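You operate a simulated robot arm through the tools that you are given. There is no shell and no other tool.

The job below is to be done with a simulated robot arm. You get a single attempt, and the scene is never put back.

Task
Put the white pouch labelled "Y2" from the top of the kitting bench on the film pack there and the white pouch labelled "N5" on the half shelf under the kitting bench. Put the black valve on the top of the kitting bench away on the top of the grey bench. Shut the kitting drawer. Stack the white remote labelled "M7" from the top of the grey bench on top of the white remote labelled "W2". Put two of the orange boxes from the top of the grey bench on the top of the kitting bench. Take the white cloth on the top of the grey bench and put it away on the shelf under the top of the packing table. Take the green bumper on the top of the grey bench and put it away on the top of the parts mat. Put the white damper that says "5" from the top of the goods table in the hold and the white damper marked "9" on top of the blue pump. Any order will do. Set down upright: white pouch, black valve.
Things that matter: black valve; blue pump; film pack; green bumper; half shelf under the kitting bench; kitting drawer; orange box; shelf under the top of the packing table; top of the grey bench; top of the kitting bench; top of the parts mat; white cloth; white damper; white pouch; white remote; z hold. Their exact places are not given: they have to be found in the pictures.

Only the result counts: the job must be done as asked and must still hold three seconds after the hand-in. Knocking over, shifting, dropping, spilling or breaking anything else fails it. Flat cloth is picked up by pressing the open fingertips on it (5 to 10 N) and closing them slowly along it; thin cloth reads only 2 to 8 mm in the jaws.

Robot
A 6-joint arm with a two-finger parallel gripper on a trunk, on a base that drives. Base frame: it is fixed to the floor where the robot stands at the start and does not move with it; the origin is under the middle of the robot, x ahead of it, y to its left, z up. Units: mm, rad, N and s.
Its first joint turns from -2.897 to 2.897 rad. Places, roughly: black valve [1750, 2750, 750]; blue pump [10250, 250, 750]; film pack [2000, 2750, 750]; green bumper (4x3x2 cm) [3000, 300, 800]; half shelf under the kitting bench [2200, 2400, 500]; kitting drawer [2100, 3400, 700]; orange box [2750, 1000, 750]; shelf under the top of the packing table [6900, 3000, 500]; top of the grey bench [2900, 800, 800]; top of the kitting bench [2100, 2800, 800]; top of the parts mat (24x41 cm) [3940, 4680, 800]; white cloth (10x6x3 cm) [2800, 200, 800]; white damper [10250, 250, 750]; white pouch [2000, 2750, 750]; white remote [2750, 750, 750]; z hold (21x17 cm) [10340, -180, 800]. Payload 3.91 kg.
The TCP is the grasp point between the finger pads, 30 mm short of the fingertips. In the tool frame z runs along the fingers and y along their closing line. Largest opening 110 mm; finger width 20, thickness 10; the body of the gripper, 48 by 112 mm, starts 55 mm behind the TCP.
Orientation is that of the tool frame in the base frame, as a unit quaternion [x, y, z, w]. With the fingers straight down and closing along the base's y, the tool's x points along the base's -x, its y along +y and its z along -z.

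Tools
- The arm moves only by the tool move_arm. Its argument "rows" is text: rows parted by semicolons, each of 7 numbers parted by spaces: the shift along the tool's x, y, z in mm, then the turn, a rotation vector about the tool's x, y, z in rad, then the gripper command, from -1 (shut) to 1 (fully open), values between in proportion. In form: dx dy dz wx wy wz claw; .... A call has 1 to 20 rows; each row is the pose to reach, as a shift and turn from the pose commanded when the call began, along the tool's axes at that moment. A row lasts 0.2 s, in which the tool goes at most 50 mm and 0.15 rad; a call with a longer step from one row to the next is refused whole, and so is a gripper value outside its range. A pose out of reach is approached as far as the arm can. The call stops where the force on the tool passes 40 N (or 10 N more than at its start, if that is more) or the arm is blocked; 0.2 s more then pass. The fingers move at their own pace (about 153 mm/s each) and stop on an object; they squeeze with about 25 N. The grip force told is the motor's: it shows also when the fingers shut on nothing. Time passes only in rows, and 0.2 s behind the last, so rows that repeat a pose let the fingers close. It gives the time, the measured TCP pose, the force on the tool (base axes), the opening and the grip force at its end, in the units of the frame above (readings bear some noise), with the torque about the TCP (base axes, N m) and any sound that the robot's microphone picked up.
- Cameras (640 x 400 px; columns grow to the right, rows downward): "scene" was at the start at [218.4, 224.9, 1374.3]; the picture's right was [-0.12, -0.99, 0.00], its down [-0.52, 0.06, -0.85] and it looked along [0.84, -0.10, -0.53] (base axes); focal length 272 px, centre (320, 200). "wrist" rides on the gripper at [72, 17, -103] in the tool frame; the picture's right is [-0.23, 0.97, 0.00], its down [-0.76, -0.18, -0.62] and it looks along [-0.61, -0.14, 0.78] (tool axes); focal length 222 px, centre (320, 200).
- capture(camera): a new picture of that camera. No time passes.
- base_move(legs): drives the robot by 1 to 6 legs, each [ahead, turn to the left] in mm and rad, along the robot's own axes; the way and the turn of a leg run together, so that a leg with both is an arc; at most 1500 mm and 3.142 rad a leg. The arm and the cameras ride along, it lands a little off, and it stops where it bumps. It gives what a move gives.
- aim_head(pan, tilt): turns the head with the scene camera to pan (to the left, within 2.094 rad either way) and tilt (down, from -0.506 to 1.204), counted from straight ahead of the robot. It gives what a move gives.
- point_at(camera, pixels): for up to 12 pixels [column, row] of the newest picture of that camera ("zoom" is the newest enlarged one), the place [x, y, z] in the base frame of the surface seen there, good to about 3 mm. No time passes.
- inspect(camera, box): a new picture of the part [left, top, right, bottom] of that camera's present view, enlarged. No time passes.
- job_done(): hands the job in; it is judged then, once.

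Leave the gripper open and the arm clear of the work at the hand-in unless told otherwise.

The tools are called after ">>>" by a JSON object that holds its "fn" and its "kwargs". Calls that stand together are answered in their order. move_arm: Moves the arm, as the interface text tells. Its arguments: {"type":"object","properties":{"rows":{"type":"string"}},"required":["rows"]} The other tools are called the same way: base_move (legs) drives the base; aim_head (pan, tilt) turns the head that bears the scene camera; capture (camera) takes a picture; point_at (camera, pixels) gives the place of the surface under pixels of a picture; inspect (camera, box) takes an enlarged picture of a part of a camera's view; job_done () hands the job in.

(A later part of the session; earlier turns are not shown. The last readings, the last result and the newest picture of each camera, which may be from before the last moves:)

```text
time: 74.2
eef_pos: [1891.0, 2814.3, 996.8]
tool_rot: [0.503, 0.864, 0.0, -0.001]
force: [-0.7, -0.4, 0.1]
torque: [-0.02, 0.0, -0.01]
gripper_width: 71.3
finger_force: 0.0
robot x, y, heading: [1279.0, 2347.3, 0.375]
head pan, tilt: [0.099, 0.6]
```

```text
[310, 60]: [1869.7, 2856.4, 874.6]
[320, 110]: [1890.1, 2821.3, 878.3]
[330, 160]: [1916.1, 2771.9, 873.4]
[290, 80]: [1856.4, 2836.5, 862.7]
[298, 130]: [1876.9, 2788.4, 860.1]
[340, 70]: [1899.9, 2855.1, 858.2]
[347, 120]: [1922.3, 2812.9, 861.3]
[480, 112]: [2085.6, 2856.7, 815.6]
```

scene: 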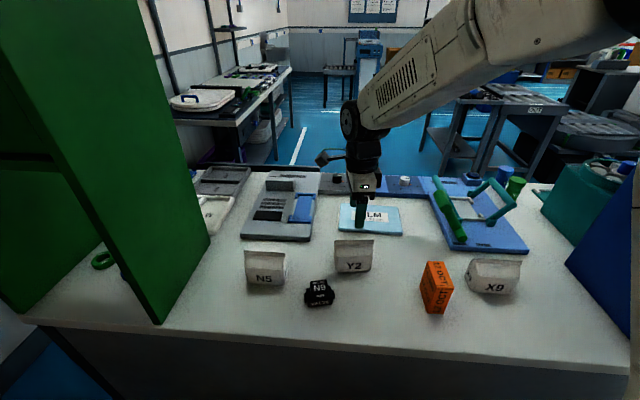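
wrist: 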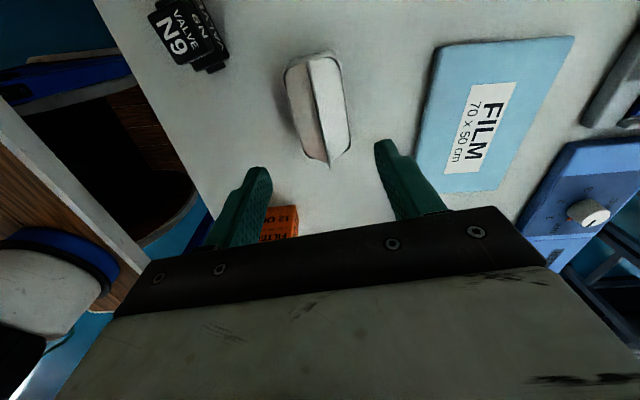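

Well aligned. Open to 90 mm, descend to z≈842 and close slowly, then lift slowly.

>>> {"fn": "move_arm", "kwargs": {"rows": "0 0 10 0 0 0 0.64;0 0 40 0 0 0 0.64;0 0 80 0 0 0 0.64;0 0 115 0 0 0 0.64;0 0 140 0 0 0 0.64;0 0 153 0 0 0 0.64;0 0 153 0 0 0 0.4;0 0 153 0 0 0 0.2;0 0 153 0 0 0 0;0 0 153 0 0 0 -0.2;0 0 153 0 0 0 -1;0 0 153 0 0 0 -1;0 0 153 0 0 0 -1;0 0 148 0 0 0 -1;0 0 142 0 0 0 -1;0 0 132 0 0 0 -1"}}

>>> {"fn": "capture", "kwargs": {"camera": "wrist"}}

>>> {"fn": "capture", "kwargs": {"camera": "scene"}}

```text
time: 77.7
eef_pos: [1891.1, 2812.9, 863.1]
tool_rot: [0.503, 0.864, 0.0, 0.0]
force: [-0.2, -0.2, -1.6]
torque: [0.0, 0.0, -0.02]
gripper_width: 57.7
finger_force: 25.2
robot x, y, heading: [1278.0, 2347.8, 0.371]
head pan, tilt: [0.099, 0.6]
```

```text
taken
```

wrist: 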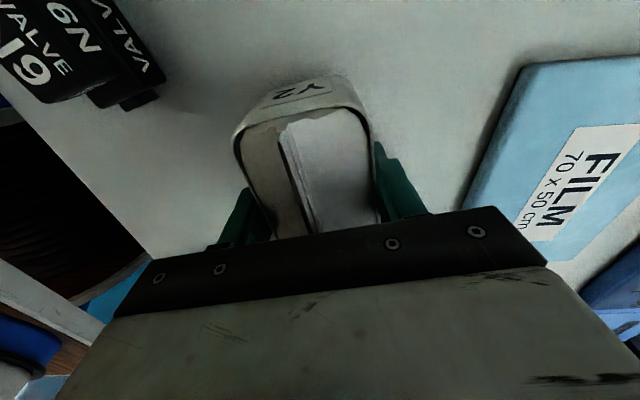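

```text
taken
```

scene: 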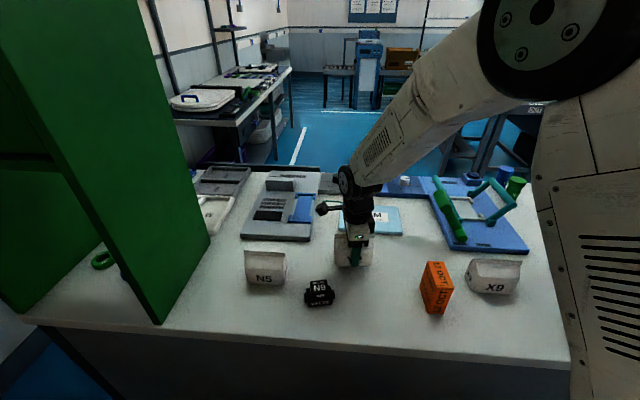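

Y2 held. Lift and carry over the film pack centre (2091,2831).

>>> {"fn": "move_arm", "kwargs": {"rows": "0 0 -10 0 0 0 -1;0 0 -28 0 0 0 -1;0 0 -46 0 0 0 -1;-5 10 -60 0 0 0 -1;-14 30 -65 0 0 0.03 -1;-24 52 -65 0 0 0.06 -1;-34 74 -65 0 0 0.09 -1;-44 96 -65 0 0 0.12 -1;-54 118 -65 0 0 0.15 -1;-64 140 -65 0 0 0.182 -1;-74 162 -65 0 0 0.182 -1;-80 176 -65 0 0 0.182 -1;-83 182.8 -65 0 0 0.182 -1;-83 182.8 -65 0 0 0.182 -1"}}

>>> {"fn": "capture", "kwargs": {"camera": "wrist"}}

>>> {"fn": "inspect", "kwargs": {"camera": "scene", "box": [270, 140, 470, 265]}}

```text
time: 80.7
eef_pos: [2091.9, 2830.3, 930.6]
tool_rot: [0.579, 0.815, 0.0, 0.0]
force: [0.2, 0.1, -1.2]
torque: [0.01, 0.01, 0.01]
gripper_width: 57.7
finger_force: 24.5
robot x, y, heading: [1280.3, 2347.4, 0.372]
head pan, tilt: [0.099, 0.6]
```

```text
taken
```

wrist: 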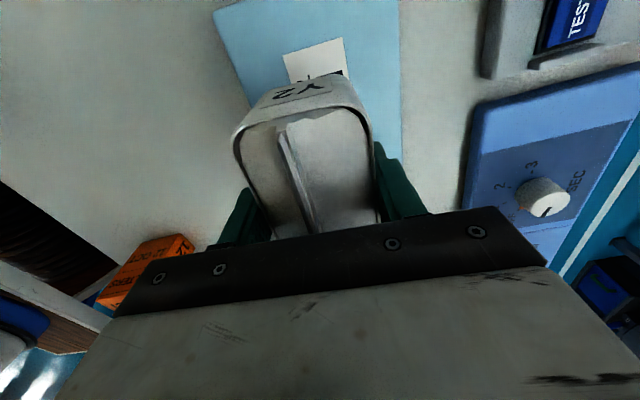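

```text
3.20 times, centred on (370, 202) of scene
```

zoom: 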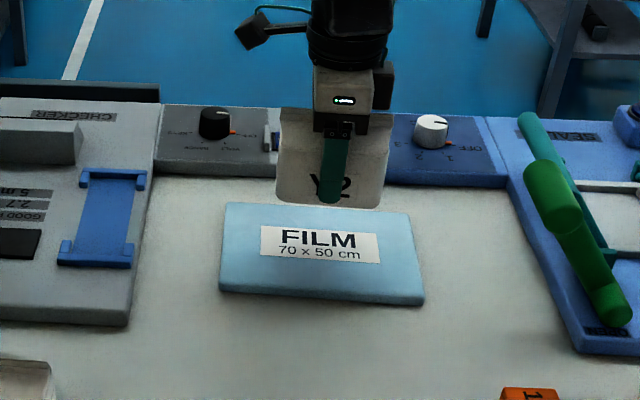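

Lower to near contact.

>>> {"fn": "move_arm", "kwargs": {"rows": "0 0 10 0 0 0 -1;0 0 25 0 0 0 -1;0 0 40 0 0 0 -1;0 0 54 0 0 0 -1;0 0 62 0 0 0 -1;0 0 67 0 0 0 -1;0 0 68.5 0 0 0 -1;0 0 70 0 0 0 -1;0 0 70 0 0 0 -1"}}

```text
time: 82.7
eef_pos: [2091.3, 2832.0, 859.6]
tool_rot: [0.579, 0.815, 0.0, 0.0]
force: [-0.3, 0.8, -0.7]
torque: [-0.03, 0.03, 0.02]
gripper_width: 57.6
finger_force: 25.2
robot x, y, heading: [1276.6, 2348.4, 0.373]
head pan, tilt: [0.099, 0.6]
```

>>> {"fn": "move_arm", "kwargs": {"rows": "0 0 0.8 0 0 0 -1;0 0 1.6 0 0 0 -1;0 0 2.2 0 0 0 -1;0 0 2.2 0 0 0 -1"}}

>>> {"fn": "inspect", "kwargs": {"camera": "scene", "box": [310, 160, 430, 250]}}

```text
time: 83.7
eef_pos: [2091.3, 2831.2, 858.2]
tool_rot: [0.579, 0.815, 0.0, 0.0]
force: [-2.0, 0.6, 6.2]
torque: [0.0, 0.13, -0.05]
gripper_width: 57.4
finger_force: 24.8
robot x, y, heading: [1278.3, 2347.9, 0.374]
head pan, tilt: [0.099, 0.6]
```

```text
4.44 times, centred on (370, 205) of scene
```

zoom: 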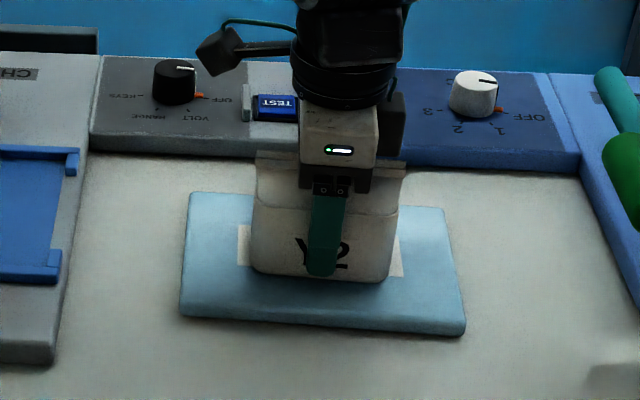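

In contact. Open to ~80 mm gently and rise.

>>> {"fn": "move_arm", "kwargs": {"rows": "0 0 0 0 0 0 0.1;0 0 0 0 0 0 0.2;0 0 0 0 0 0 0.4;0 0 0 0 0 0 0.45;0 0 -15 0 0 0 0.45;0 0 -50 0 0 0 0.45;0 0 -95 0 0 0 0.45;0 0 -140 0 0 0 0.45"}}

>>> {"fn": "capture", "kwargs": {"camera": "wrist"}}

>>> {"fn": "inspect", "kwargs": {"camera": "scene", "box": [200, 160, 460, 320]}}

```text
time: 85.5
eef_pos: [2089.3, 2831.6, 996.9]
tool_rot: [0.579, 0.815, 0.0, 0.0]
force: [0.3, 0.1, -0.4]
torque: [0.0, -0.02, -0.02]
gripper_width: 80.0
finger_force: 0.1
robot x, y, heading: [1276.6, 2348.4, 0.369]
head pan, tilt: [0.099, 0.6]
```

```text
taken
```

wrist: 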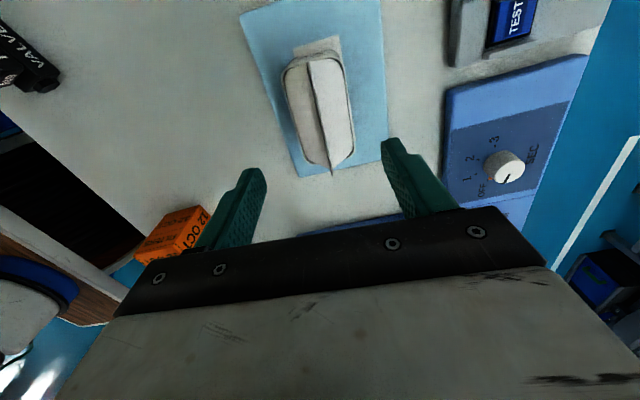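

```text
2.46 times, centred on (330, 240) of scene
```

zoom: 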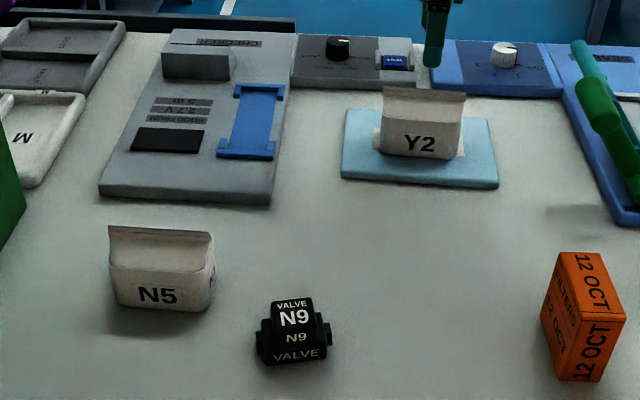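

Y2 stands on the film pack. Now the valve: move above it with jaws across its depth.

>>> {"fn": "move_arm", "kwargs": {"rows": "15 -38 0 0 0 -0.03 0.45;30 -76 0 0 0 -0.06 0.45;45 -114 0 0 0 -0.09 0.45;61 -152 0 0 0 -0.12 0.45;76 -190 0 0 0 -0.15 0.45;91 -228 0 0 0 -0.18 0.45;106 -266 0 0 0 -0.21 0.45;121.5 -304 0 0 0 -0.239 0.45;121.5 -304 20 0 0 -0.239 0.45;121.5 -304 30 0 0 -0.239 0.45"}}

>>> {"fn": "capture", "kwargs": {"camera": "wrist"}}

>>> {"fn": "inspect", "kwargs": {"camera": "wrist", "box": [220, 20, 420, 180]}}

```text
time: 87.7
eef_pos: [1764.4, 2846.7, 966.9]
tool_rot: [0.478, 0.879, 0.0, 0.001]
force: [0.3, -0.4, 0.1]
torque: [0.0, 0.01, -0.03]
gripper_width: 79.7
finger_force: 0.1
robot x, y, heading: [1272.1, 2349.4, 0.372]
head pan, tilt: [0.099, 0.6]
```

```text
taken
```

wrist: 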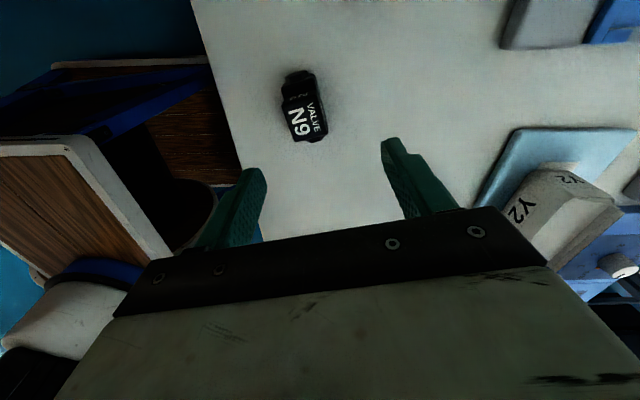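

```text
2.50 times, centred on (320, 100) of wrist
```

zoom: 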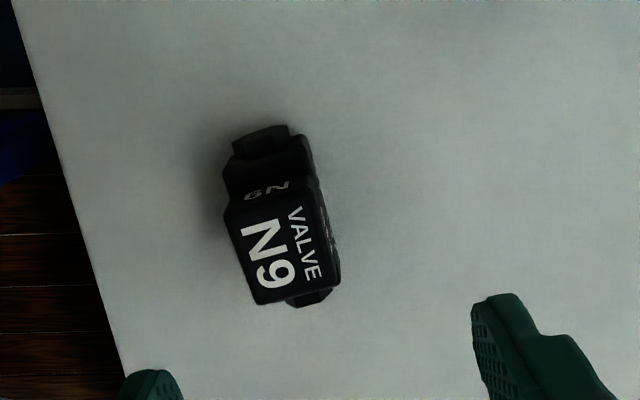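

Measure the valve's top corners and base.

>>> {"fn": "point_at", "kwargs": {"camera": "zoom", "pixels": [[232, 214], [315, 190], [335, 275], [262, 298], [240, 150], [290, 130], [230, 180], [305, 150], [325, 295]]}}

```text
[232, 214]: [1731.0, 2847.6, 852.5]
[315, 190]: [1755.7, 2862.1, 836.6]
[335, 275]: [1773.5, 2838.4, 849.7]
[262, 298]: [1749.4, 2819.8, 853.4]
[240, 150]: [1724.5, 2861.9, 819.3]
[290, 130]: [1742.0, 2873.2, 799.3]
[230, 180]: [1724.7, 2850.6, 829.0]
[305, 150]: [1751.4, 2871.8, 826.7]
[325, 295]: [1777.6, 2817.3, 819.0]
```

Valve centre (1752,2843). Adjust, descend to z≈836, close slowly and lift.

>>> {"fn": "move_arm", "kwargs": {"rows": "3.6 -12.4 10 0 0 0 0.45;3.6 -12.4 45 0 0 0 0.45;3.6 -12.4 85 0 0 0 0.45;3.6 -12.4 115 0 0 0 0.45;3.6 -12.4 131 0 0 0 0.45;3.6 -12.4 131 0 0 0 0.2;3.6 -12.4 131 0 0 0 0;3.6 -12.4 131 0 0 0 -0.2;3.6 -12.4 131 0 0 0 -0.4;3.6 -12.4 131 0 0 0 -1;3.6 -12.4 131 0 0 0 -1;3.6 -12.4 131 0 0 0 -1;3.6 -12.4 127 0 0 0 -1;3.6 -12.4 121 0 0 0 -1;3.6 -12.4 111 0 0 0 -1"}}

>>> {"fn": "capture", "kwargs": {"camera": "wrist"}}

>>> {"fn": "inspect", "kwargs": {"camera": "scene", "box": [230, 200, 430, 325]}}

```text
time: 90.8
eef_pos: [1751.9, 2842.3, 856.7]
tool_rot: [0.478, 0.878, 0.0, -0.001]
force: [-0.7, -0.7, -1.6]
torque: [-0.02, -0.02, 0.01]
gripper_width: 35.9
finger_force: 25.1
robot x, y, heading: [1279.7, 2348.5, 0.371]
head pan, tilt: [0.099, 0.6]
```

```text
taken
```

wrist: 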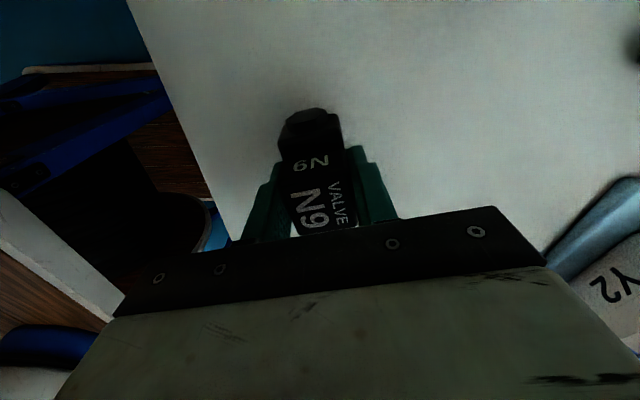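

```text
3.20 times, centred on (330, 262) of scene
```

zoom: 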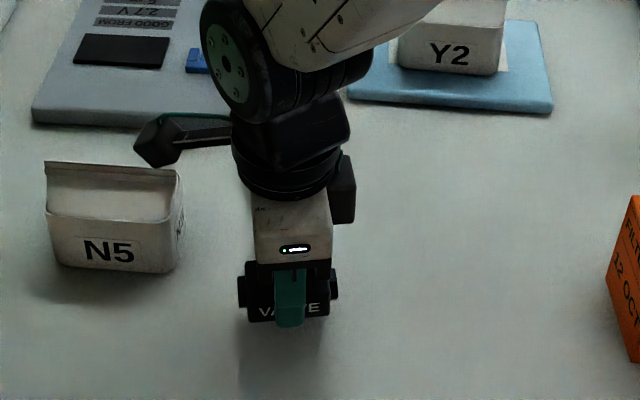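

Valve held (36 mm). Lift to ~1060, then back off and drive to the grey bench.

>>> {"fn": "move_arm", "kwargs": {"rows": "0 0 -10 0 0 0 -1;0 0 -30 0 0 0 -1;0 0 -55 0 0 0 -1;0 0 -85 0 0 0 -1;0 0 -115 0 0 0 -1;0 0 -145 0 0 0 -1;0 0 -175 0 0 0 -1;0 0 -200 0 0 0 -1;0 0 -215 0 0 0 -1;0 0 -220 0 0 0 -1"}}

>>> {"fn": "base_move", "kwargs": {"legs": [[-300, 0], [0, -1.428], [950, 0], [943, 0], [0, 1.45]]}}

>>> {"fn": "aim_head", "kwargs": {"pan": 0.2, "tilt": 0.65}}

>>> {"fn": "capture", "kwargs": {"camera": "scene"}}

```text
time: 93.0
eef_pos: [1751.3, 2842.8, 1075.7]
tool_rot: [0.478, 0.878, 0.0, -0.001]
force: [-1.3, -0.7, -0.9]
torque: [0.02, -0.01, 0.0]
gripper_width: 35.9
finger_force: 24.8
robot x, y, heading: [1277.1, 2346.7, 0.372]
head pan, tilt: [0.099, 0.6]
```

```text
time: 111.3
eef_pos: [2425.9, 1118.0, 1076.1]
tool_rot: [0.453, 0.892, 0.0, 0.0]
force: [0.4, -0.2, -2.5]
torque: [-0.03, -0.01, 0.0]
gripper_width: 35.8
finger_force: 25.1
robot x, y, heading: [1978.4, 593.7, 0.429]
head pan, tilt: [0.099, 0.6]
```

```text
time: 112.0
eef_pos: [2426.7, 1116.1, 1076.0]
tool_rot: [0.454, 0.891, 0.0, 0.0]
force: [0.8, 0.2, -2.1]
torque: [0.02, 0.01, -0.05]
gripper_width: 35.7
finger_force: 25.0
robot x, y, heading: [1976.6, 599.1, 0.425]
head pan, tilt: [0.201, 0.649]
```

```text
taken
```

scene: 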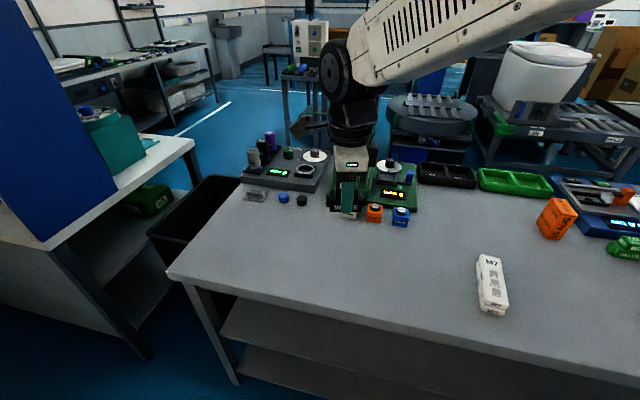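

Free space around (390,265). I'll measure it.

>>> {"fn": "point_at", "kwargs": {"camera": "scene", "pixels": [[390, 265], [370, 255], [350, 212], [400, 224], [490, 300], [250, 285], [300, 245], [557, 205], [543, 200], [573, 213], [540, 236]]}}

```text
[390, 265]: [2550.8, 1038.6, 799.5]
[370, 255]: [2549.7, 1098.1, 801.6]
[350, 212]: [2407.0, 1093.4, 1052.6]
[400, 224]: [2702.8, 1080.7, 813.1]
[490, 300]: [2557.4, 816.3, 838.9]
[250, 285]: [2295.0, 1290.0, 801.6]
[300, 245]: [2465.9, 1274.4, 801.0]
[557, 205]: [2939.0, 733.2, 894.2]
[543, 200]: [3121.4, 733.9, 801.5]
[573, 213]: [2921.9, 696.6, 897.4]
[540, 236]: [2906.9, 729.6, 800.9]
```

Place the valve at (2550,1040). Move and lower.

>>> {"fn": "move_arm", "kwargs": {"rows": "-22 9 0 0 0 0 -1;-47 19 5 0 0 0 -1;-72 29 15 0 0 0 -1;-97 39 30 0 0 0 -1;-119 49 50 0 0 0 -1;-134 55 75 0 0 0 -1;-134 55 105 0 0 0 -1;-134 55 135 0 0 0 -1;-134 55 165 0 0 0 -1;-134 55 190 0 0 0 -1;-134 55 210 0 0 0 -1;-134 55 224 0 0 0 -1;-134 55 232 0 0 0 -1;-134 55 236 0 0 0 -1;-134 55 237 0 0 0 -1;-134 55 238 0 0 0 -1;-134 55 238 0 0 0 -1"}}

```text
time: 115.6
eef_pos: [2549.4, 1041.4, 838.9]
tool_rot: [0.453, 0.892, 0.0, 0.0]
force: [-0.3, 0.0, -1.0]
torque: [0.01, 0.02, 0.0]
gripper_width: 35.7
finger_force: 24.9
robot x, y, heading: [1977.7, 593.7, 0.431]
head pan, tilt: [0.201, 0.649]
```

>>> {"fn": "move_arm", "kwargs": {"rows": "0 0 0.8 0 0 0 -1;0 0 1.6 0 0 0 -1;0 0 2.4 0 0 0 -1;0 0 3 0 0 0 -1;0 0 3 0 0 0 -1"}}

```text
time: 116.8
eef_pos: [2550.2, 1041.7, 835.4]
tool_rot: [0.453, 0.891, 0.001, 0.001]
force: [-0.9, -1.5, 24.0]
torque: [-0.2, 0.23, -0.04]
gripper_width: 36.0
finger_force: 25.2
robot x, y, heading: [1975.3, 600.7, 0.432]
head pan, tilt: [0.201, 0.649]
```

Contact. Release and rise.

>>> {"fn": "move_arm", "kwargs": {"rows": "0 0 -0.8 0 0 0 -1;0 0 -0.8 0 0 0 -0.2;0 0 -0.8 0 0 0 0;0 0 -0.8 0 0 0 0.2;0 0 -0.8 0 0 0 0.3;0 0 -15 0 0 0 0.3;0 0 -55 0 0 0 0.3;0 0 -100 0 0 0 0.3;0 0 -145 0 0 0 0.3;0 0 -185 0 0 0 0.3"}}

>>> {"fn": "capture", "kwargs": {"camera": "scene"}}

>>> {"fn": "inspect", "kwargs": {"camera": "scene", "box": [300, 180, 500, 305]}}

```text
time: 119.0
eef_pos: [2548.3, 1043.1, 1021.1]
tool_rot: [0.453, 0.891, -0.001, 0.001]
force: [0.3, 0.7, -0.7]
torque: [-0.03, 0.02, -0.05]
gripper_width: 71.9
finger_force: 0.0
robot x, y, heading: [1981.0, 598.4, 0.431]
head pan, tilt: [0.201, 0.649]
```

```text
taken
```

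scene: 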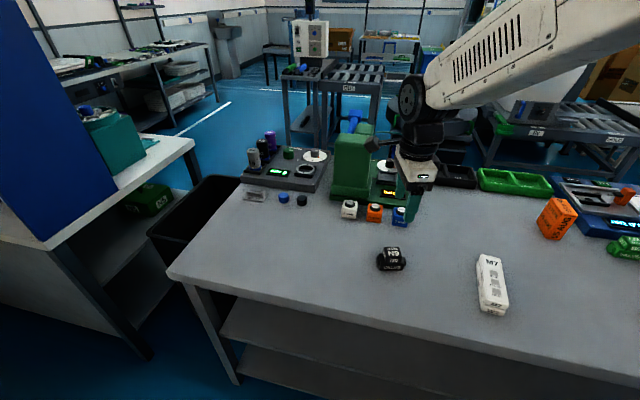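

```text
3.20 times, centred on (400, 242) of scene
```

zoom: 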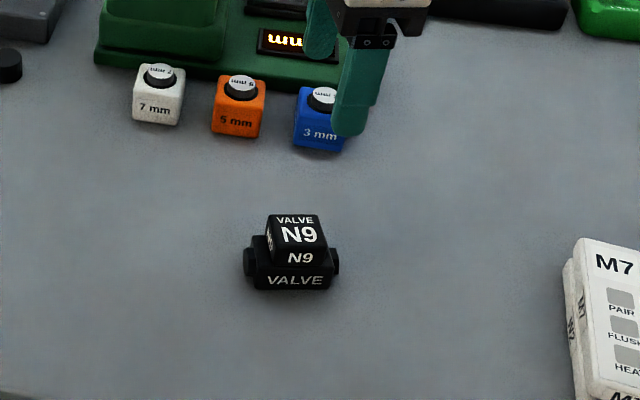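

Valve stands upright on the grey bench. Next box "05 AUG": drive 60 mm ahead and swing over it.

>>> {"fn": "base_move", "kwargs": {"legs": [[60, 0]]}}

>>> {"fn": "move_arm", "kwargs": {"rows": "-43 5 0 0 0 -0.13 0.3;-86 10 0 0 0 -0.26 0.3;-130 16 0 0 0 -0.39 0.3;-174 22 0 0 0 -0.52 0.3;-218 27 0 0 0 -0.65 0.3;-262 33 0 0 0 -0.78 0.3;-306 38 0 0 0 -0.91 0.3;-350 44 0 0 0 -1.04 0.3;-394 49 0 0 0 -1.17 0.3;-438 55 10 0 0 -1.3 0.3;-480 60 20 0 0 -1.44 0.3;-480 60 30 0 0 -1.44 0.3"}}

>>> {"fn": "capture", "kwargs": {"camera": "wrist"}}

```text
time: 119.9
eef_pos: [2603.7, 1067.6, 1022.4]
tool_rot: [0.453, 0.891, 0.0, 0.0]
force: [-0.7, -0.2, -0.9]
torque: [0.0, 0.01, -0.02]
gripper_width: 71.4
finger_force: 0.0
robot x, y, heading: [2034.3, 619.7, 0.432]
head pan, tilt: [0.201, 0.649]
```

```text
time: 122.5
eef_pos: [2933.3, 714.0, 993.6]
tool_rot: [-0.247, 0.969, -0.001, 0.0]
force: [0.3, 1.0, 0.4]
torque: [0.02, 0.01, -0.02]
gripper_width: 71.5
finger_force: 0.1
robot x, y, heading: [2034.1, 620.3, 0.429]
head pan, tilt: [0.201, 0.649]
```

```text
taken
```

wrist: 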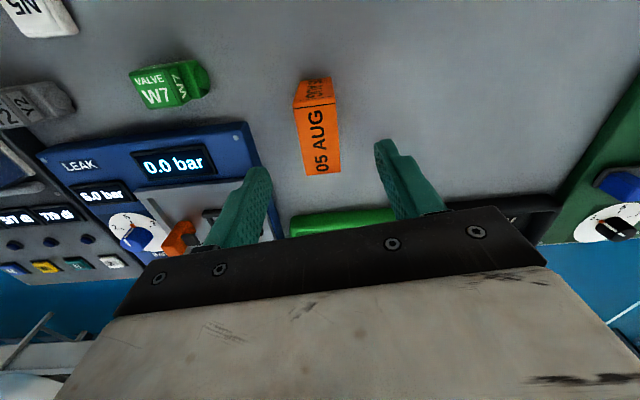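

>>> {"fn": "point_at", "kwargs": {"camera": "wrist", "pixels": [[296, 109], [334, 101], [339, 168], [307, 173], [318, 138]]}}

```text
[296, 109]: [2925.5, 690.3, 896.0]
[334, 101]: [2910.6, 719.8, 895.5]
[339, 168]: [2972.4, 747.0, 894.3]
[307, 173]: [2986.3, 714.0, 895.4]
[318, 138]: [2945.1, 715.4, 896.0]
```

Centre (2949,718), yaw 0.395. Descend and grip.

>>> {"fn": "move_arm", "kwargs": {"rows": "-15 -4 0 0 0 0.1 0.3;-15 -4 40 0 0 0.1 0.3;-15 -4 80 0 0 0.1 0.3;-15 -4 120 0 0 0.1 0.3;-15 -4 144 0 0 0.1 0.3;-15 -4 144 0 0 0.1 0.0;-15 -4 144 0 0 0.1 -0.2;-15 -4 144 0 0 0.1 -0.35;-15 -4 144 0 0 0.1 -1;-15 -4 144 0 0 0.1 -1;-15 -4 144 0 0 0.1 -1;-15 -4 139 0 0 0.1 -1;-15 -4 132 0 0 0.1 -1;-15 -4 120 0 0 0.1 -1"}}

>>> {"fn": "capture", "kwargs": {"camera": "wrist"}}

```text
time: 125.5
eef_pos: [2948.6, 718.0, 871.8]
tool_rot: [-0.198, 0.98, 0.0, 0.0]
force: [-0.4, 0.9, -1.3]
torque: [0.03, 0.01, -0.02]
gripper_width: 37.6
finger_force: 24.6
robot x, y, heading: [2036.1, 620.0, 0.43]
head pan, tilt: [0.201, 0.649]
```

```text
taken
```

wrist: 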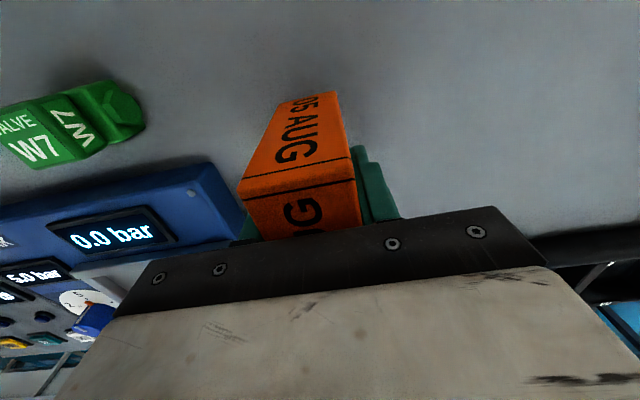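

Held. Lift and retract (with the arm toward straight ahead), then drive to the kitting bench.

>>> {"fn": "move_arm", "kwargs": {"rows": "0 0 -10 0 0 0 -1;0 0 -30 0 0 0 -1;0 0 -55 0 0 0 -1;0 0 -85 0 0 0 -1;0 0 -115 0 0 0 -1;0 0 -145 0 0 0 -1;0 0 -175 0 0 0 -1;0 0 -200 0 0 0 -1;8 12 -215 0 0 0 -1;24 36 -220 0 0 0 -1;40 60 -220 0 0 0 -1;57 84 -220 0 0 0 -1;74 109 -220 0 0 0 -1;91 134 -220 0 0 0 -1;108 160 -220 0 0 0 -1;125 185 -220 0 0 0 -1;140 208 -220 0 0 0 -1;150 222 -220 0 0 0 -1;154 227 -220 0 0 0 -1"}}

>>> {"fn": "base_move", "kwargs": {"legs": [[-250, 0], [0, 1.475], [950, 0], [950, 0], [0, -1.53]]}}

>>> {"fn": "aim_head", "kwargs": {"pan": 0.1, "tilt": 0.6}}

>>> {"fn": "capture", "kwargs": {"camera": "scene"}}

```text
time: 129.5
eef_pos: [2717.6, 867.8, 1090.9]
tool_rot: [-0.199, 0.98, 0.0, 0.0]
force: [0.2, 0.0, -1.4]
torque: [0.03, -0.02, 0.0]
gripper_width: 37.9
finger_force: 25.2
robot x, y, heading: [2034.3, 619.4, 0.43]
head pan, tilt: [0.201, 0.649]
```

```text
time: 147.8
eef_pos: [1860.7, 2481.5, 1090.7]
tool_rot: [-0.162, 0.987, 0.0, 0.001]
force: [0.1, 0.0, -0.9]
torque: [0.0, 0.01, 0.02]
gripper_width: 37.8
finger_force: 24.9
robot x, y, heading: [1159.4, 2285.2, 0.356]
head pan, tilt: [0.201, 0.649]
```

```text
time: 148.5
eef_pos: [1861.7, 2481.7, 1090.7]
tool_rot: [-0.162, 0.987, 0.0, 0.0]
force: [-0.6, 0.8, -1.5]
torque: [0.0, 0.0, 0.01]
gripper_width: 37.7
finger_force: 24.9
robot x, y, heading: [1161.7, 2288.9, 0.358]
head pan, tilt: [0.099, 0.6]
```

```text
taken
```

scene: 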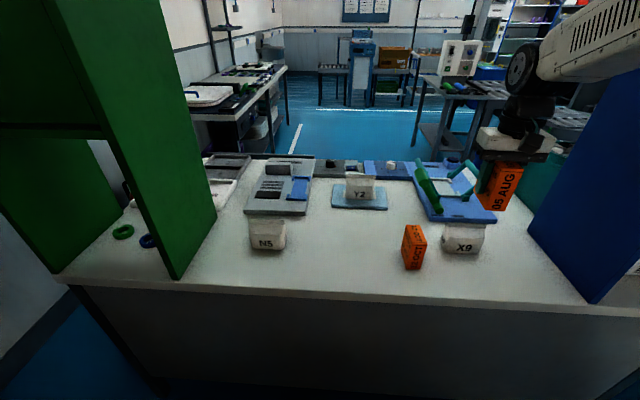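

Place the second box at (1820,2740). Move over at height, then lower.

>>> {"fn": "move_arm", "kwargs": {"rows": "-3 16 0 0 0 0 -1;-8 45 0 0 0 0 -1;-13 78 0 0 0 0 -1;-19 111 0 0 0 0 -1;-25 144 0 0 0 0 -1;-31 177 0 0 0 0 -1;-36 210 0 0 0 0 -1;-41 240 5 0 0 0 -1;-43 258 20 0 0 0 -1;-43 258 50 0 0 0 -1;-43 258 85 0 0 0 -1;-43 258 120 0 0 0 -1;-43 258 155 0 0 0 -1;-43 258 185 0 0 0 -1;-43 258 210 0 0 0 -1;-43 258 228 0 0 0 -1;-43 258 237 0 0 0 -1;-43 258 240 0 0 0 -1;-43 258 241 0 0 0 -1;-43 258 241 0 0 0 -1"}}

```text
time: 152.7
eef_pos: [1819.0, 2740.4, 849.3]
tool_rot: [-0.162, 0.987, 0.0, 0.0]
force: [-0.4, -0.4, -0.7]
torque: [-0.04, 0.0, -0.01]
gripper_width: 37.7
finger_force: 25.0
robot x, y, heading: [1159.7, 2285.8, 0.356]
head pan, tilt: [0.099, 0.6]
```

>>> {"fn": "move_arm", "kwargs": {"rows": "0 0 0.8 0 0 0 -1;0 0 1.6 0 0 0 -1;0 0 2.2 0 0 0 -1;0 0 2.2 0 0 0 -1"}}

```text
time: 153.7
eef_pos: [1818.1, 2740.3, 847.4]
tool_rot: [-0.162, 0.987, 0.0, 0.001]
force: [-1.6, 0.8, 5.0]
torque: [0.03, 0.04, 0.01]
gripper_width: 37.7
finger_force: 24.9
robot x, y, heading: [1161.0, 2287.7, 0.357]
head pan, tilt: [0.099, 0.6]
```

Contact. Release, rise, then swing over N5.

>>> {"fn": "move_arm", "kwargs": {"rows": "0 0 0 0 0 0 -0.2;0 0 0 0 0 0 0;0 0 0 0 0 0 0.2;0 0 -10 0 0 0 0.2;0 0 -40 0 0 0 0.3;0 0 -85 0 0 0 0.3;0 0 -130 0 0 0 0.3;0 0 -160 0 0 0 0.3"}}

>>> {"fn": "capture", "kwargs": {"camera": "scene"}}

>>> {"fn": "inspect", "kwargs": {"camera": "scene", "box": [220, 170, 440, 300]}}

```text
time: 155.5
eef_pos: [1819.4, 2740.5, 1006.2]
tool_rot: [-0.163, 0.987, 0.0, -0.002]
force: [-0.3, 0.2, -0.2]
torque: [-0.01, 0.04, 0.0]
gripper_width: 71.4
finger_force: 0.1
robot x, y, heading: [1160.1, 2287.8, 0.362]
head pan, tilt: [0.099, 0.6]
```

```text
taken
```

scene: 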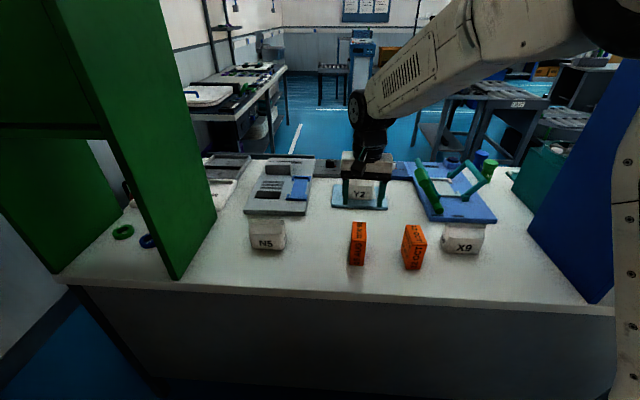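

```text
2.91 times, centred on (330, 235) of scene
```

zoom: 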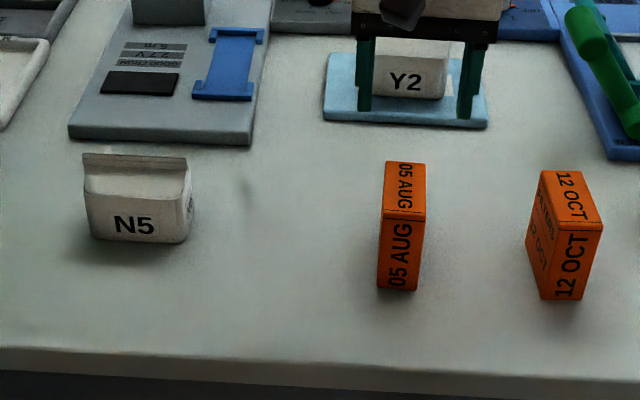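

Both boxes stand on the kitting bench. Before taking N5 I must see the other side (half shelf, drawer) and a way around. Look left first.

>>> {"fn": "aim_head", "kwargs": {"pan": 0.75, "tilt": 0.35}}

>>> {"fn": "capture", "kwargs": {"camera": "scene"}}

```text
time: 156.6
eef_pos: [1819.4, 2740.9, 1006.3]
tool_rot: [-0.162, 0.987, 0.0, -0.001]
force: [0.0, 0.0, 0.5]
torque: [0.02, -0.03, -0.01]
gripper_width: 71.3
finger_force: 0.0
robot x, y, heading: [1161.2, 2287.1, 0.357]
head pan, tilt: [0.75, 0.351]
```

```text
taken
```

scene: 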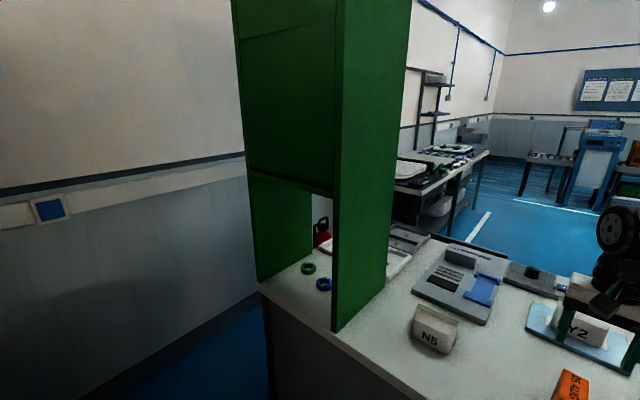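

>>> {"fn": "point_at", "kwargs": {"camera": "scene", "pixels": [[150, 150], [240, 150], [200, 330], [230, 320], [450, 190], [470, 240], [340, 325], [388, 290], [258, 283], [480, 155], [430, 170]]}}

```text
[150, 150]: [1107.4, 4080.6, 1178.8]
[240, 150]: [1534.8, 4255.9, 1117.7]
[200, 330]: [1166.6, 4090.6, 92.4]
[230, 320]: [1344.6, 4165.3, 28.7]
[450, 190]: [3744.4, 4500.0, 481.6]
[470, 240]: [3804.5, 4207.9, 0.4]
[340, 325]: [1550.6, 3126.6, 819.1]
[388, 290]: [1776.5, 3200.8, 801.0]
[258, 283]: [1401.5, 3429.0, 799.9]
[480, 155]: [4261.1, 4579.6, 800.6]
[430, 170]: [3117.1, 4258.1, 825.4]
```

The gap between the kitting bench's left end and the wall is about 760 mm. I'll look down at my own base to judge its size.

>>> {"fn": "aim_head", "kwargs": {"pan": 0.0, "tilt": 1.2}}

>>> {"fn": "capture", "kwargs": {"camera": "scene"}}

>>> {"fn": "aim_head", "kwargs": {"pan": 1.6, "tilt": 1.2}}

>>> {"fn": "capture", "kwargs": {"camera": "scene"}}

```text
time: 157.7
eef_pos: [1819.1, 2740.8, 1007.1]
tool_rot: [-0.162, 0.987, 0.0, 0.0]
force: [-0.9, -0.5, 0.6]
torque: [-0.03, 0.02, 0.0]
gripper_width: 71.6
finger_force: 0.0
robot x, y, heading: [1163.0, 2286.5, 0.359]
head pan, tilt: [0.0, 1.201]
```

```text
taken
```

scene: 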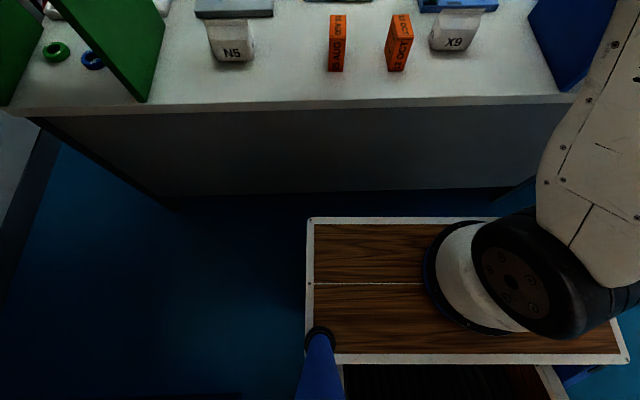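

```text
time: 159.4
eef_pos: [1820.3, 2742.4, 1005.6]
tool_rot: [-0.162, 0.987, 0.0, 0.0]
force: [-0.2, -0.3, -0.6]
torque: [0.0, -0.04, 0.0]
gripper_width: 71.5
finger_force: 0.1
robot x, y, heading: [1161.0, 2288.1, 0.36]
head pan, tilt: [1.6, 1.201]
```

```text
taken
```

scene: 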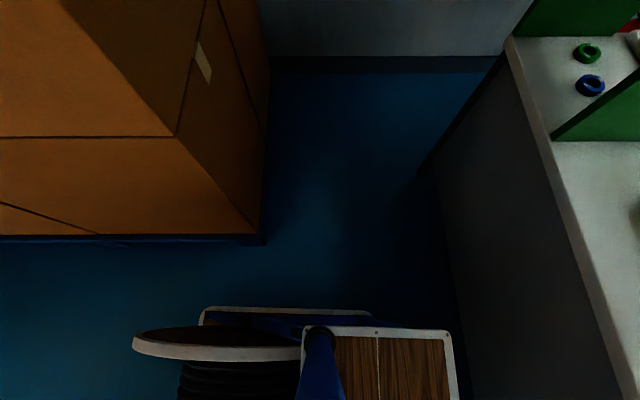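

>>> {"fn": "point_at", "kwargs": {"camera": "scene", "pixels": [[448, 335], [455, 395], [305, 330], [204, 310], [370, 313], [262, 240], [140, 340], [262, 200], [500, 70]]}}

>>> {"fn": "aim_head", "kwargs": {"pan": 0.0, "tilt": 1.2}}

>>> {"fn": "capture", "kwargs": {"camera": "scene"}}

>>> {"fn": "point_at", "kwargs": {"camera": "scene", "pixels": [[310, 222], [312, 330], [480, 222], [620, 340], [625, 358], [340, 358], [160, 190], [500, 180]]}}

```text
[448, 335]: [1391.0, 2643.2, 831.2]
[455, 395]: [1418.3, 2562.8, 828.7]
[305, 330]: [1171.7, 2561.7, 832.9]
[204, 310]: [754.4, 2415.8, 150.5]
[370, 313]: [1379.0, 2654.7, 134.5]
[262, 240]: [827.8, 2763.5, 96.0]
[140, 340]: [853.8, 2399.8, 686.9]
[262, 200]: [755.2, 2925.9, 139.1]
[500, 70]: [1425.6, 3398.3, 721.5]
```

```text
time: 161.1
eef_pos: [1819.9, 2740.8, 1006.9]
tool_rot: [-0.163, 0.987, -0.001, 0.0]
force: [-0.1, 0.5, 0.1]
torque: [-0.03, 0.0, -0.04]
gripper_width: 71.6
finger_force: 0.2
robot x, y, heading: [1162.7, 2290.3, 0.358]
head pan, tilt: [0.0, 1.201]
```

```text
taken
```

scene: 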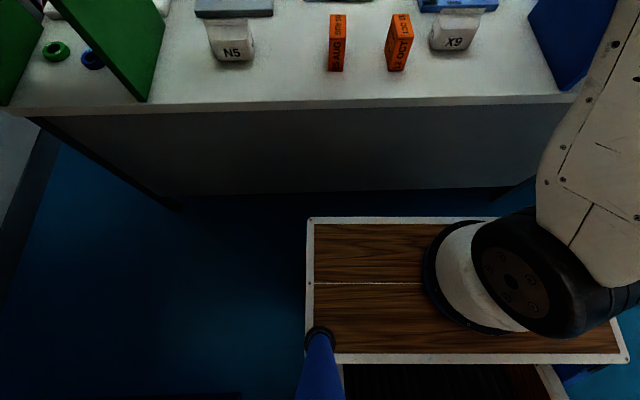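

```text
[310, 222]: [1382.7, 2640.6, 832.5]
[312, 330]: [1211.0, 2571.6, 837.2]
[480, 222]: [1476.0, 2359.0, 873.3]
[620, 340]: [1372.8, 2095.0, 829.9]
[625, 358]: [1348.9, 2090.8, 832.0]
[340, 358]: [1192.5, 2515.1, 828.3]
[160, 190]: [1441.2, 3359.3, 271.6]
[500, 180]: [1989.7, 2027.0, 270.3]
```

The base is about 680 × 530 mm. The left corridor is tight, so I'll scout around the right end of the grey bench. Back off, then drive to the right.

>>> {"fn": "base_move", "kwargs": {"legs": [[-350, 0], [0, -1.44], [1400, 0], [1400, 0], [0, 0.9]]}}

>>> {"fn": "aim_head", "kwargs": {"pan": 0.3, "tilt": 0.3}}

>>> {"fn": "capture", "kwargs": {"camera": "scene"}}

>>> {"fn": "aim_head", "kwargs": {"pan": -0.6, "tilt": 0.3}}

>>> {"fn": "capture", "kwargs": {"camera": "scene"}}

```text
time: 182.3
eef_pos: [2890.0, -312.9, 1008.1]
tool_rot: [0.129, 0.992, 0.0, 0.0]
force: [0.4, 0.3, 0.7]
torque: [0.0, 0.03, 0.0]
gripper_width: 71.4
finger_force: 0.1
robot x, y, heading: [2092.8, -329.6, -0.228]
head pan, tilt: [0.0, 1.201]
```

```text
time: 183.5
eef_pos: [2889.0, -313.5, 1007.5]
tool_rot: [0.129, 0.992, 0.0, 0.001]
force: [-0.4, -0.9, -0.3]
torque: [0.01, 0.02, -0.02]
gripper_width: 71.7
finger_force: 0.0
robot x, y, heading: [2088.8, -330.1, -0.225]
head pan, tilt: [0.3, 0.3]
```

```text
taken
```

scene: 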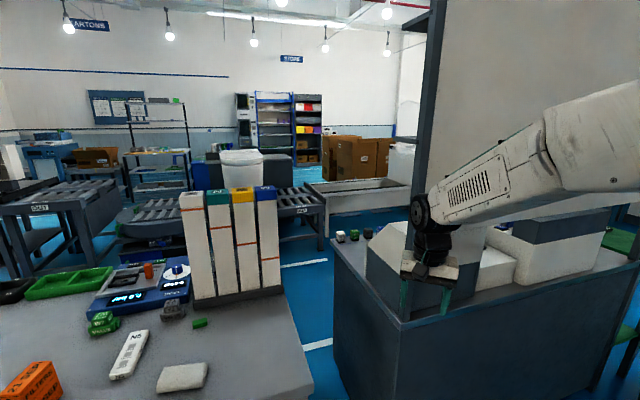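

```text
time: 184.7
eef_pos: [2890.0, -313.7, 1007.3]
tool_rot: [0.129, 0.992, 0.0, 0.001]
force: [0.2, 0.1, 0.0]
torque: [0.01, 0.0, -0.02]
gripper_width: 71.5
finger_force: 0.0
robot x, y, heading: [2086.1, -327.2, -0.222]
head pan, tilt: [-0.6, 0.3]
```

```text
taken
```

scene: 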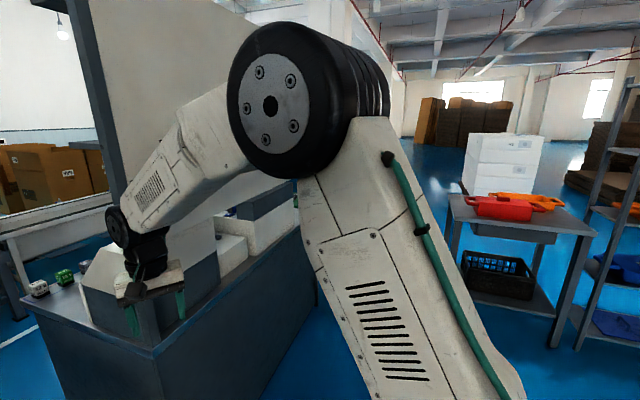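

There is a gap between the grey bench's right end and the counter. I'll measure its width.

>>> {"fn": "aim_head", "kwargs": {"pan": 0.3, "tilt": 0.5}}

>>> {"fn": "capture", "kwargs": {"camera": "scene"}}

```text
time: 185.9
eef_pos: [2889.6, -312.9, 1006.7]
tool_rot: [0.129, 0.992, 0.0, 0.0]
force: [0.7, 0.0, -0.4]
torque: [0.01, -0.01, 0.02]
gripper_width: 71.4
finger_force: 0.0
robot x, y, heading: [2092.3, -327.0, -0.226]
head pan, tilt: [0.3, 0.499]
```

```text
taken
```

scene: 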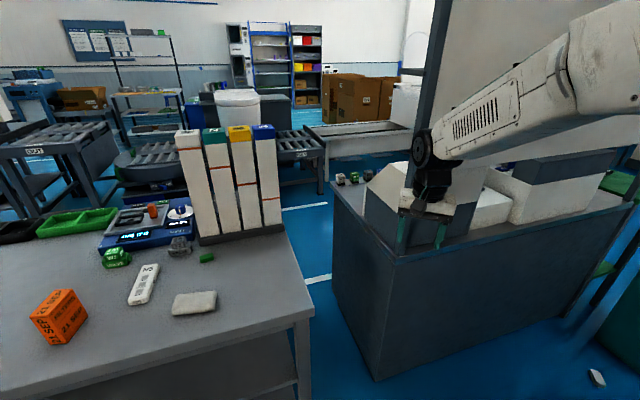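

>>> {"fn": "point_at", "kwargs": {"camera": "scene", "pixels": [[312, 312], [285, 235], [332, 185], [398, 258], [330, 270], [378, 380], [320, 280], [310, 210], [325, 170], [370, 165], [280, 190], [620, 205]]}}

>>> {"fn": "point_at", "kwargs": {"camera": "scene", "pixels": [[172, 303], [190, 294], [215, 292], [213, 308], [176, 314], [194, 303], [202, 258], [214, 255], [207, 260], [200, 262], [213, 260]]}}

```text
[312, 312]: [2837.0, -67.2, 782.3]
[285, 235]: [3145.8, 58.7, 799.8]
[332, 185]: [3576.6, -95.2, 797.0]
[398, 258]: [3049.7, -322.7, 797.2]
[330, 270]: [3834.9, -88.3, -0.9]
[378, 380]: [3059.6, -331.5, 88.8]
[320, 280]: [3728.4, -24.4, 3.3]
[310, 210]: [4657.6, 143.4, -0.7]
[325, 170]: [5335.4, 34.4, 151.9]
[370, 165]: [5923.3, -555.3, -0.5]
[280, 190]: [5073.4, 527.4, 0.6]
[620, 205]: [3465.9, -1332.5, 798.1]
```

```text
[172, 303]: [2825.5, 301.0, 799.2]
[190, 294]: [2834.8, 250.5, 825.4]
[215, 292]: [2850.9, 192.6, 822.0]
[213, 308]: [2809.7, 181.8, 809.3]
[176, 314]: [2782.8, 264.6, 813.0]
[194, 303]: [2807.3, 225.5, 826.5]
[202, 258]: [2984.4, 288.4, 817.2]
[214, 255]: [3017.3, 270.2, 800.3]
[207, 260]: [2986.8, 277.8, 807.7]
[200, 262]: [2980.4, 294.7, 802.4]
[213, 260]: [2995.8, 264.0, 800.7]
```

The gap is only ~310 mm, not passable. I'll measure what stands behind the grey bench to see whether its far side can be reached.

>>> {"fn": "point_at", "kwargs": {"camera": "scene", "pixels": [[165, 190], [125, 185], [300, 150], [318, 180], [60, 155], [110, 135], [45, 210], [150, 175], [280, 205], [295, 170], [10, 190], [200, 205]]}}

>>> {"fn": "inspect", "kwargs": {"camera": "scene", "box": [0, 60, 340, 260]}}

```text
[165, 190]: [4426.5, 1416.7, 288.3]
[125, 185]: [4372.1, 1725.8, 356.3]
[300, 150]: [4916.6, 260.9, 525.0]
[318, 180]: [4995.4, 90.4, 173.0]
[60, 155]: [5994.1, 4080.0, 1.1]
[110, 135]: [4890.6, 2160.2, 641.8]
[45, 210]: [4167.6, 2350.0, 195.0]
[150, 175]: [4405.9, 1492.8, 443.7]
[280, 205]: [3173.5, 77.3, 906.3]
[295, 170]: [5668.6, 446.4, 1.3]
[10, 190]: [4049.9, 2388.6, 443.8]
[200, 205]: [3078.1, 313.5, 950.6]
```

```text
1.88 times, centred on (170, 160) of scene
```

zoom: 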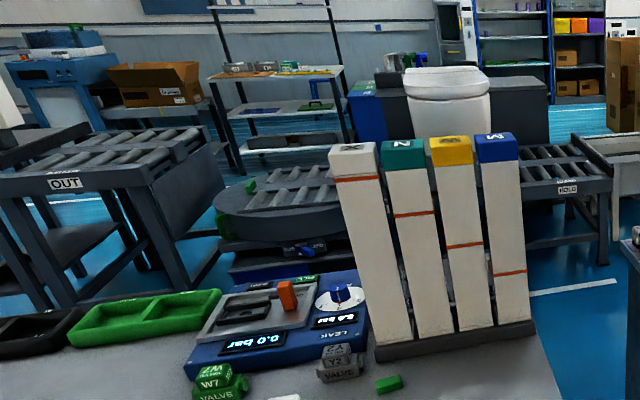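

Behind the grey bench there's a 1.4 m aisle. Now check the right-hand way round the counter.

>>> {"fn": "aim_head", "kwargs": {"pan": -1.0, "tilt": 0.4}}

>>> {"fn": "capture", "kwargs": {"camera": "scene"}}

```text
time: 187.4
eef_pos: [2889.8, -314.1, 1007.2]
tool_rot: [0.129, 0.992, 0.0, 0.0]
force: [0.0, 0.1, 0.6]
torque: [0.02, 0.03, -0.01]
gripper_width: 71.5
finger_force: 0.1
robot x, y, heading: [2090.4, -330.2, -0.225]
head pan, tilt: [-1.0, 0.4]
```

```text
taken
```

scene: 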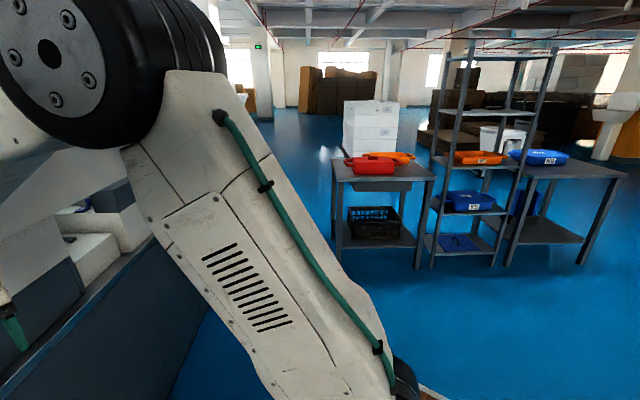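

>>> {"fn": "point_at", "kwargs": {"camera": "scene", "pixels": [[340, 262], [334, 165], [430, 265], [300, 160], [320, 180], [280, 130], [345, 145], [415, 180]]}}

```text
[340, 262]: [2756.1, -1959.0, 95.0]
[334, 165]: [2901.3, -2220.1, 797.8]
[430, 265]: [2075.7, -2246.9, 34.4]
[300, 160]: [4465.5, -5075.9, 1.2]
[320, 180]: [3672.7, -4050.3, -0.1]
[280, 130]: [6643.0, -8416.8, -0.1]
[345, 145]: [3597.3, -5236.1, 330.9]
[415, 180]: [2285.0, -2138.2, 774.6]
```

I need to see the teal bin beside the counter. Turn the base right a bit and look left of the arm.

>>> {"fn": "base_move", "kwargs": {"legs": [[-200, 0], [0, -1.0]]}}

>>> {"fn": "aim_head", "kwargs": {"pan": 0.5, "tilt": 0.35}}

>>> {"fn": "capture", "kwargs": {"camera": "scene"}}

```text
time: 191.6
eef_pos: [2326.0, -952.6, 1008.0]
tool_rot: [0.593, 0.806, 0.0, -0.001]
force: [0.1, 0.8, -0.3]
torque: [-0.03, 0.02, -0.01]
gripper_width: 71.6
finger_force: 0.0
robot x, y, heading: [1887.8, -284.7, -1.239]
head pan, tilt: [-1.0, 0.4]
```

```text
time: 193.2
eef_pos: [2326.3, -952.8, 1007.5]
tool_rot: [0.592, 0.806, -0.001, 0.0]
force: [-0.1, 0.9, 0.1]
torque: [-0.04, -0.01, 0.01]
gripper_width: 71.6
finger_force: 0.1
robot x, y, heading: [1883.8, -284.0, -1.236]
head pan, tilt: [0.499, 0.351]
```

```text
taken
```

scene: 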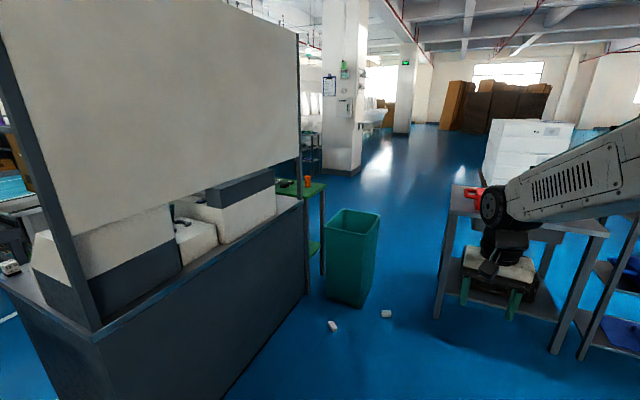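

>>> {"fn": "point_at", "kwargs": {"camera": "scene", "pixels": [[327, 296], [362, 306], [372, 280], [380, 213], [438, 316], [444, 280], [385, 315], [320, 270], [305, 290], [324, 170], [360, 172], [400, 180]]}}

```text
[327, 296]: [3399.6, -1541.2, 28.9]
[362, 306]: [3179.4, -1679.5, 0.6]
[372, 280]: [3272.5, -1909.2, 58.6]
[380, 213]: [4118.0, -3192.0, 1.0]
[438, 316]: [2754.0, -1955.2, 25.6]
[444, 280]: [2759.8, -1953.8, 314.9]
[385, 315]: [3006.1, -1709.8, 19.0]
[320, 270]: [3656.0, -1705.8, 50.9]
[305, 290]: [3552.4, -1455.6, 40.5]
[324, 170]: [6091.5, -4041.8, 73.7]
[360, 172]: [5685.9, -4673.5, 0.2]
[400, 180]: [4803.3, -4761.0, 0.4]
```

The right passage is only ~500 mm (and littered); the open route goes round the right-hand tables. Since N5 and the bumper can be reached from the far side, I'll carry the cloth across. Drive to the cloth first.

>>> {"fn": "base_move", "kwargs": {"legs": [[0, 2.103], [388, 0], [0, -0.477]]}}

>>> {"fn": "aim_head", "kwargs": {"pan": 0.0, "tilt": 0.75}}

>>> {"fn": "capture", "kwargs": {"camera": "scene"}}

```text
time: 202.0
eef_pos: [2785.6, 487.4, 1007.1]
tool_rot: [-0.176, 0.984, 0.0, 0.0]
force: [-0.3, -0.6, -0.6]
torque: [0.0, -0.01, 0.01]
gripper_width: 71.5
finger_force: 0.1
robot x, y, heading: [2137.9, 15.9, 0.381]
head pan, tilt: [0.499, 0.351]
```

```text
time: 203.0
eef_pos: [2785.1, 487.5, 1007.2]
tool_rot: [-0.176, 0.984, 0.0, 0.0]
force: [0.5, 0.1, -0.2]
torque: [0.0, 0.03, 0.01]
gripper_width: 71.4
finger_force: 0.1
robot x, y, heading: [2138.0, 15.2, 0.38]
head pan, tilt: [0.0, 0.75]
```

```text
taken
```

scene: 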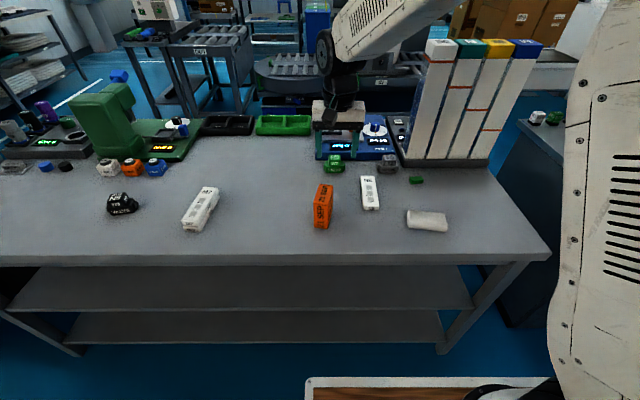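

>>> {"fn": "inspect", "kwargs": {"camera": "scene", "box": [340, 160, 480, 250]}}

>>> {"fn": "point_at", "kwargs": {"camera": "scene", "pixels": [[408, 212], [443, 215], [446, 228], [409, 225], [427, 219], [416, 180], [412, 178], [421, 178], [416, 183], [490, 160], [405, 160]]}}

```text
4.44 times, centred on (410, 205) of scene
```

zoom: 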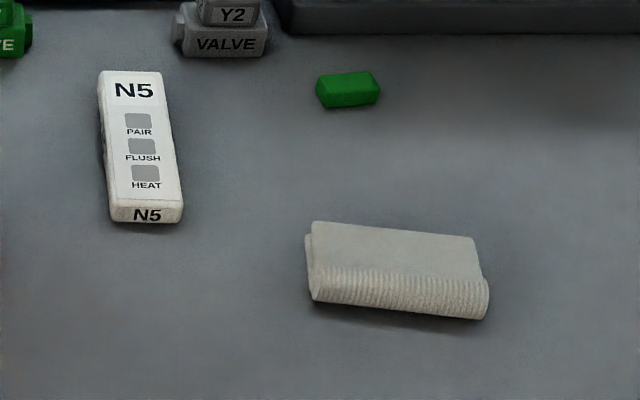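

```text
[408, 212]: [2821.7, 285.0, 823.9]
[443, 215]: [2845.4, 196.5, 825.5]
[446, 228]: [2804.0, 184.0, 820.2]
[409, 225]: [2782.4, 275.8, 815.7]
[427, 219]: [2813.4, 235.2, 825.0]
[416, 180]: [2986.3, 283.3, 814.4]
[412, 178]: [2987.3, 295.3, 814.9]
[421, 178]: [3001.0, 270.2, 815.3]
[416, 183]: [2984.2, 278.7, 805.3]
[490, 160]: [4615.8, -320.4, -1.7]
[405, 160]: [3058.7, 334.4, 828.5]
```

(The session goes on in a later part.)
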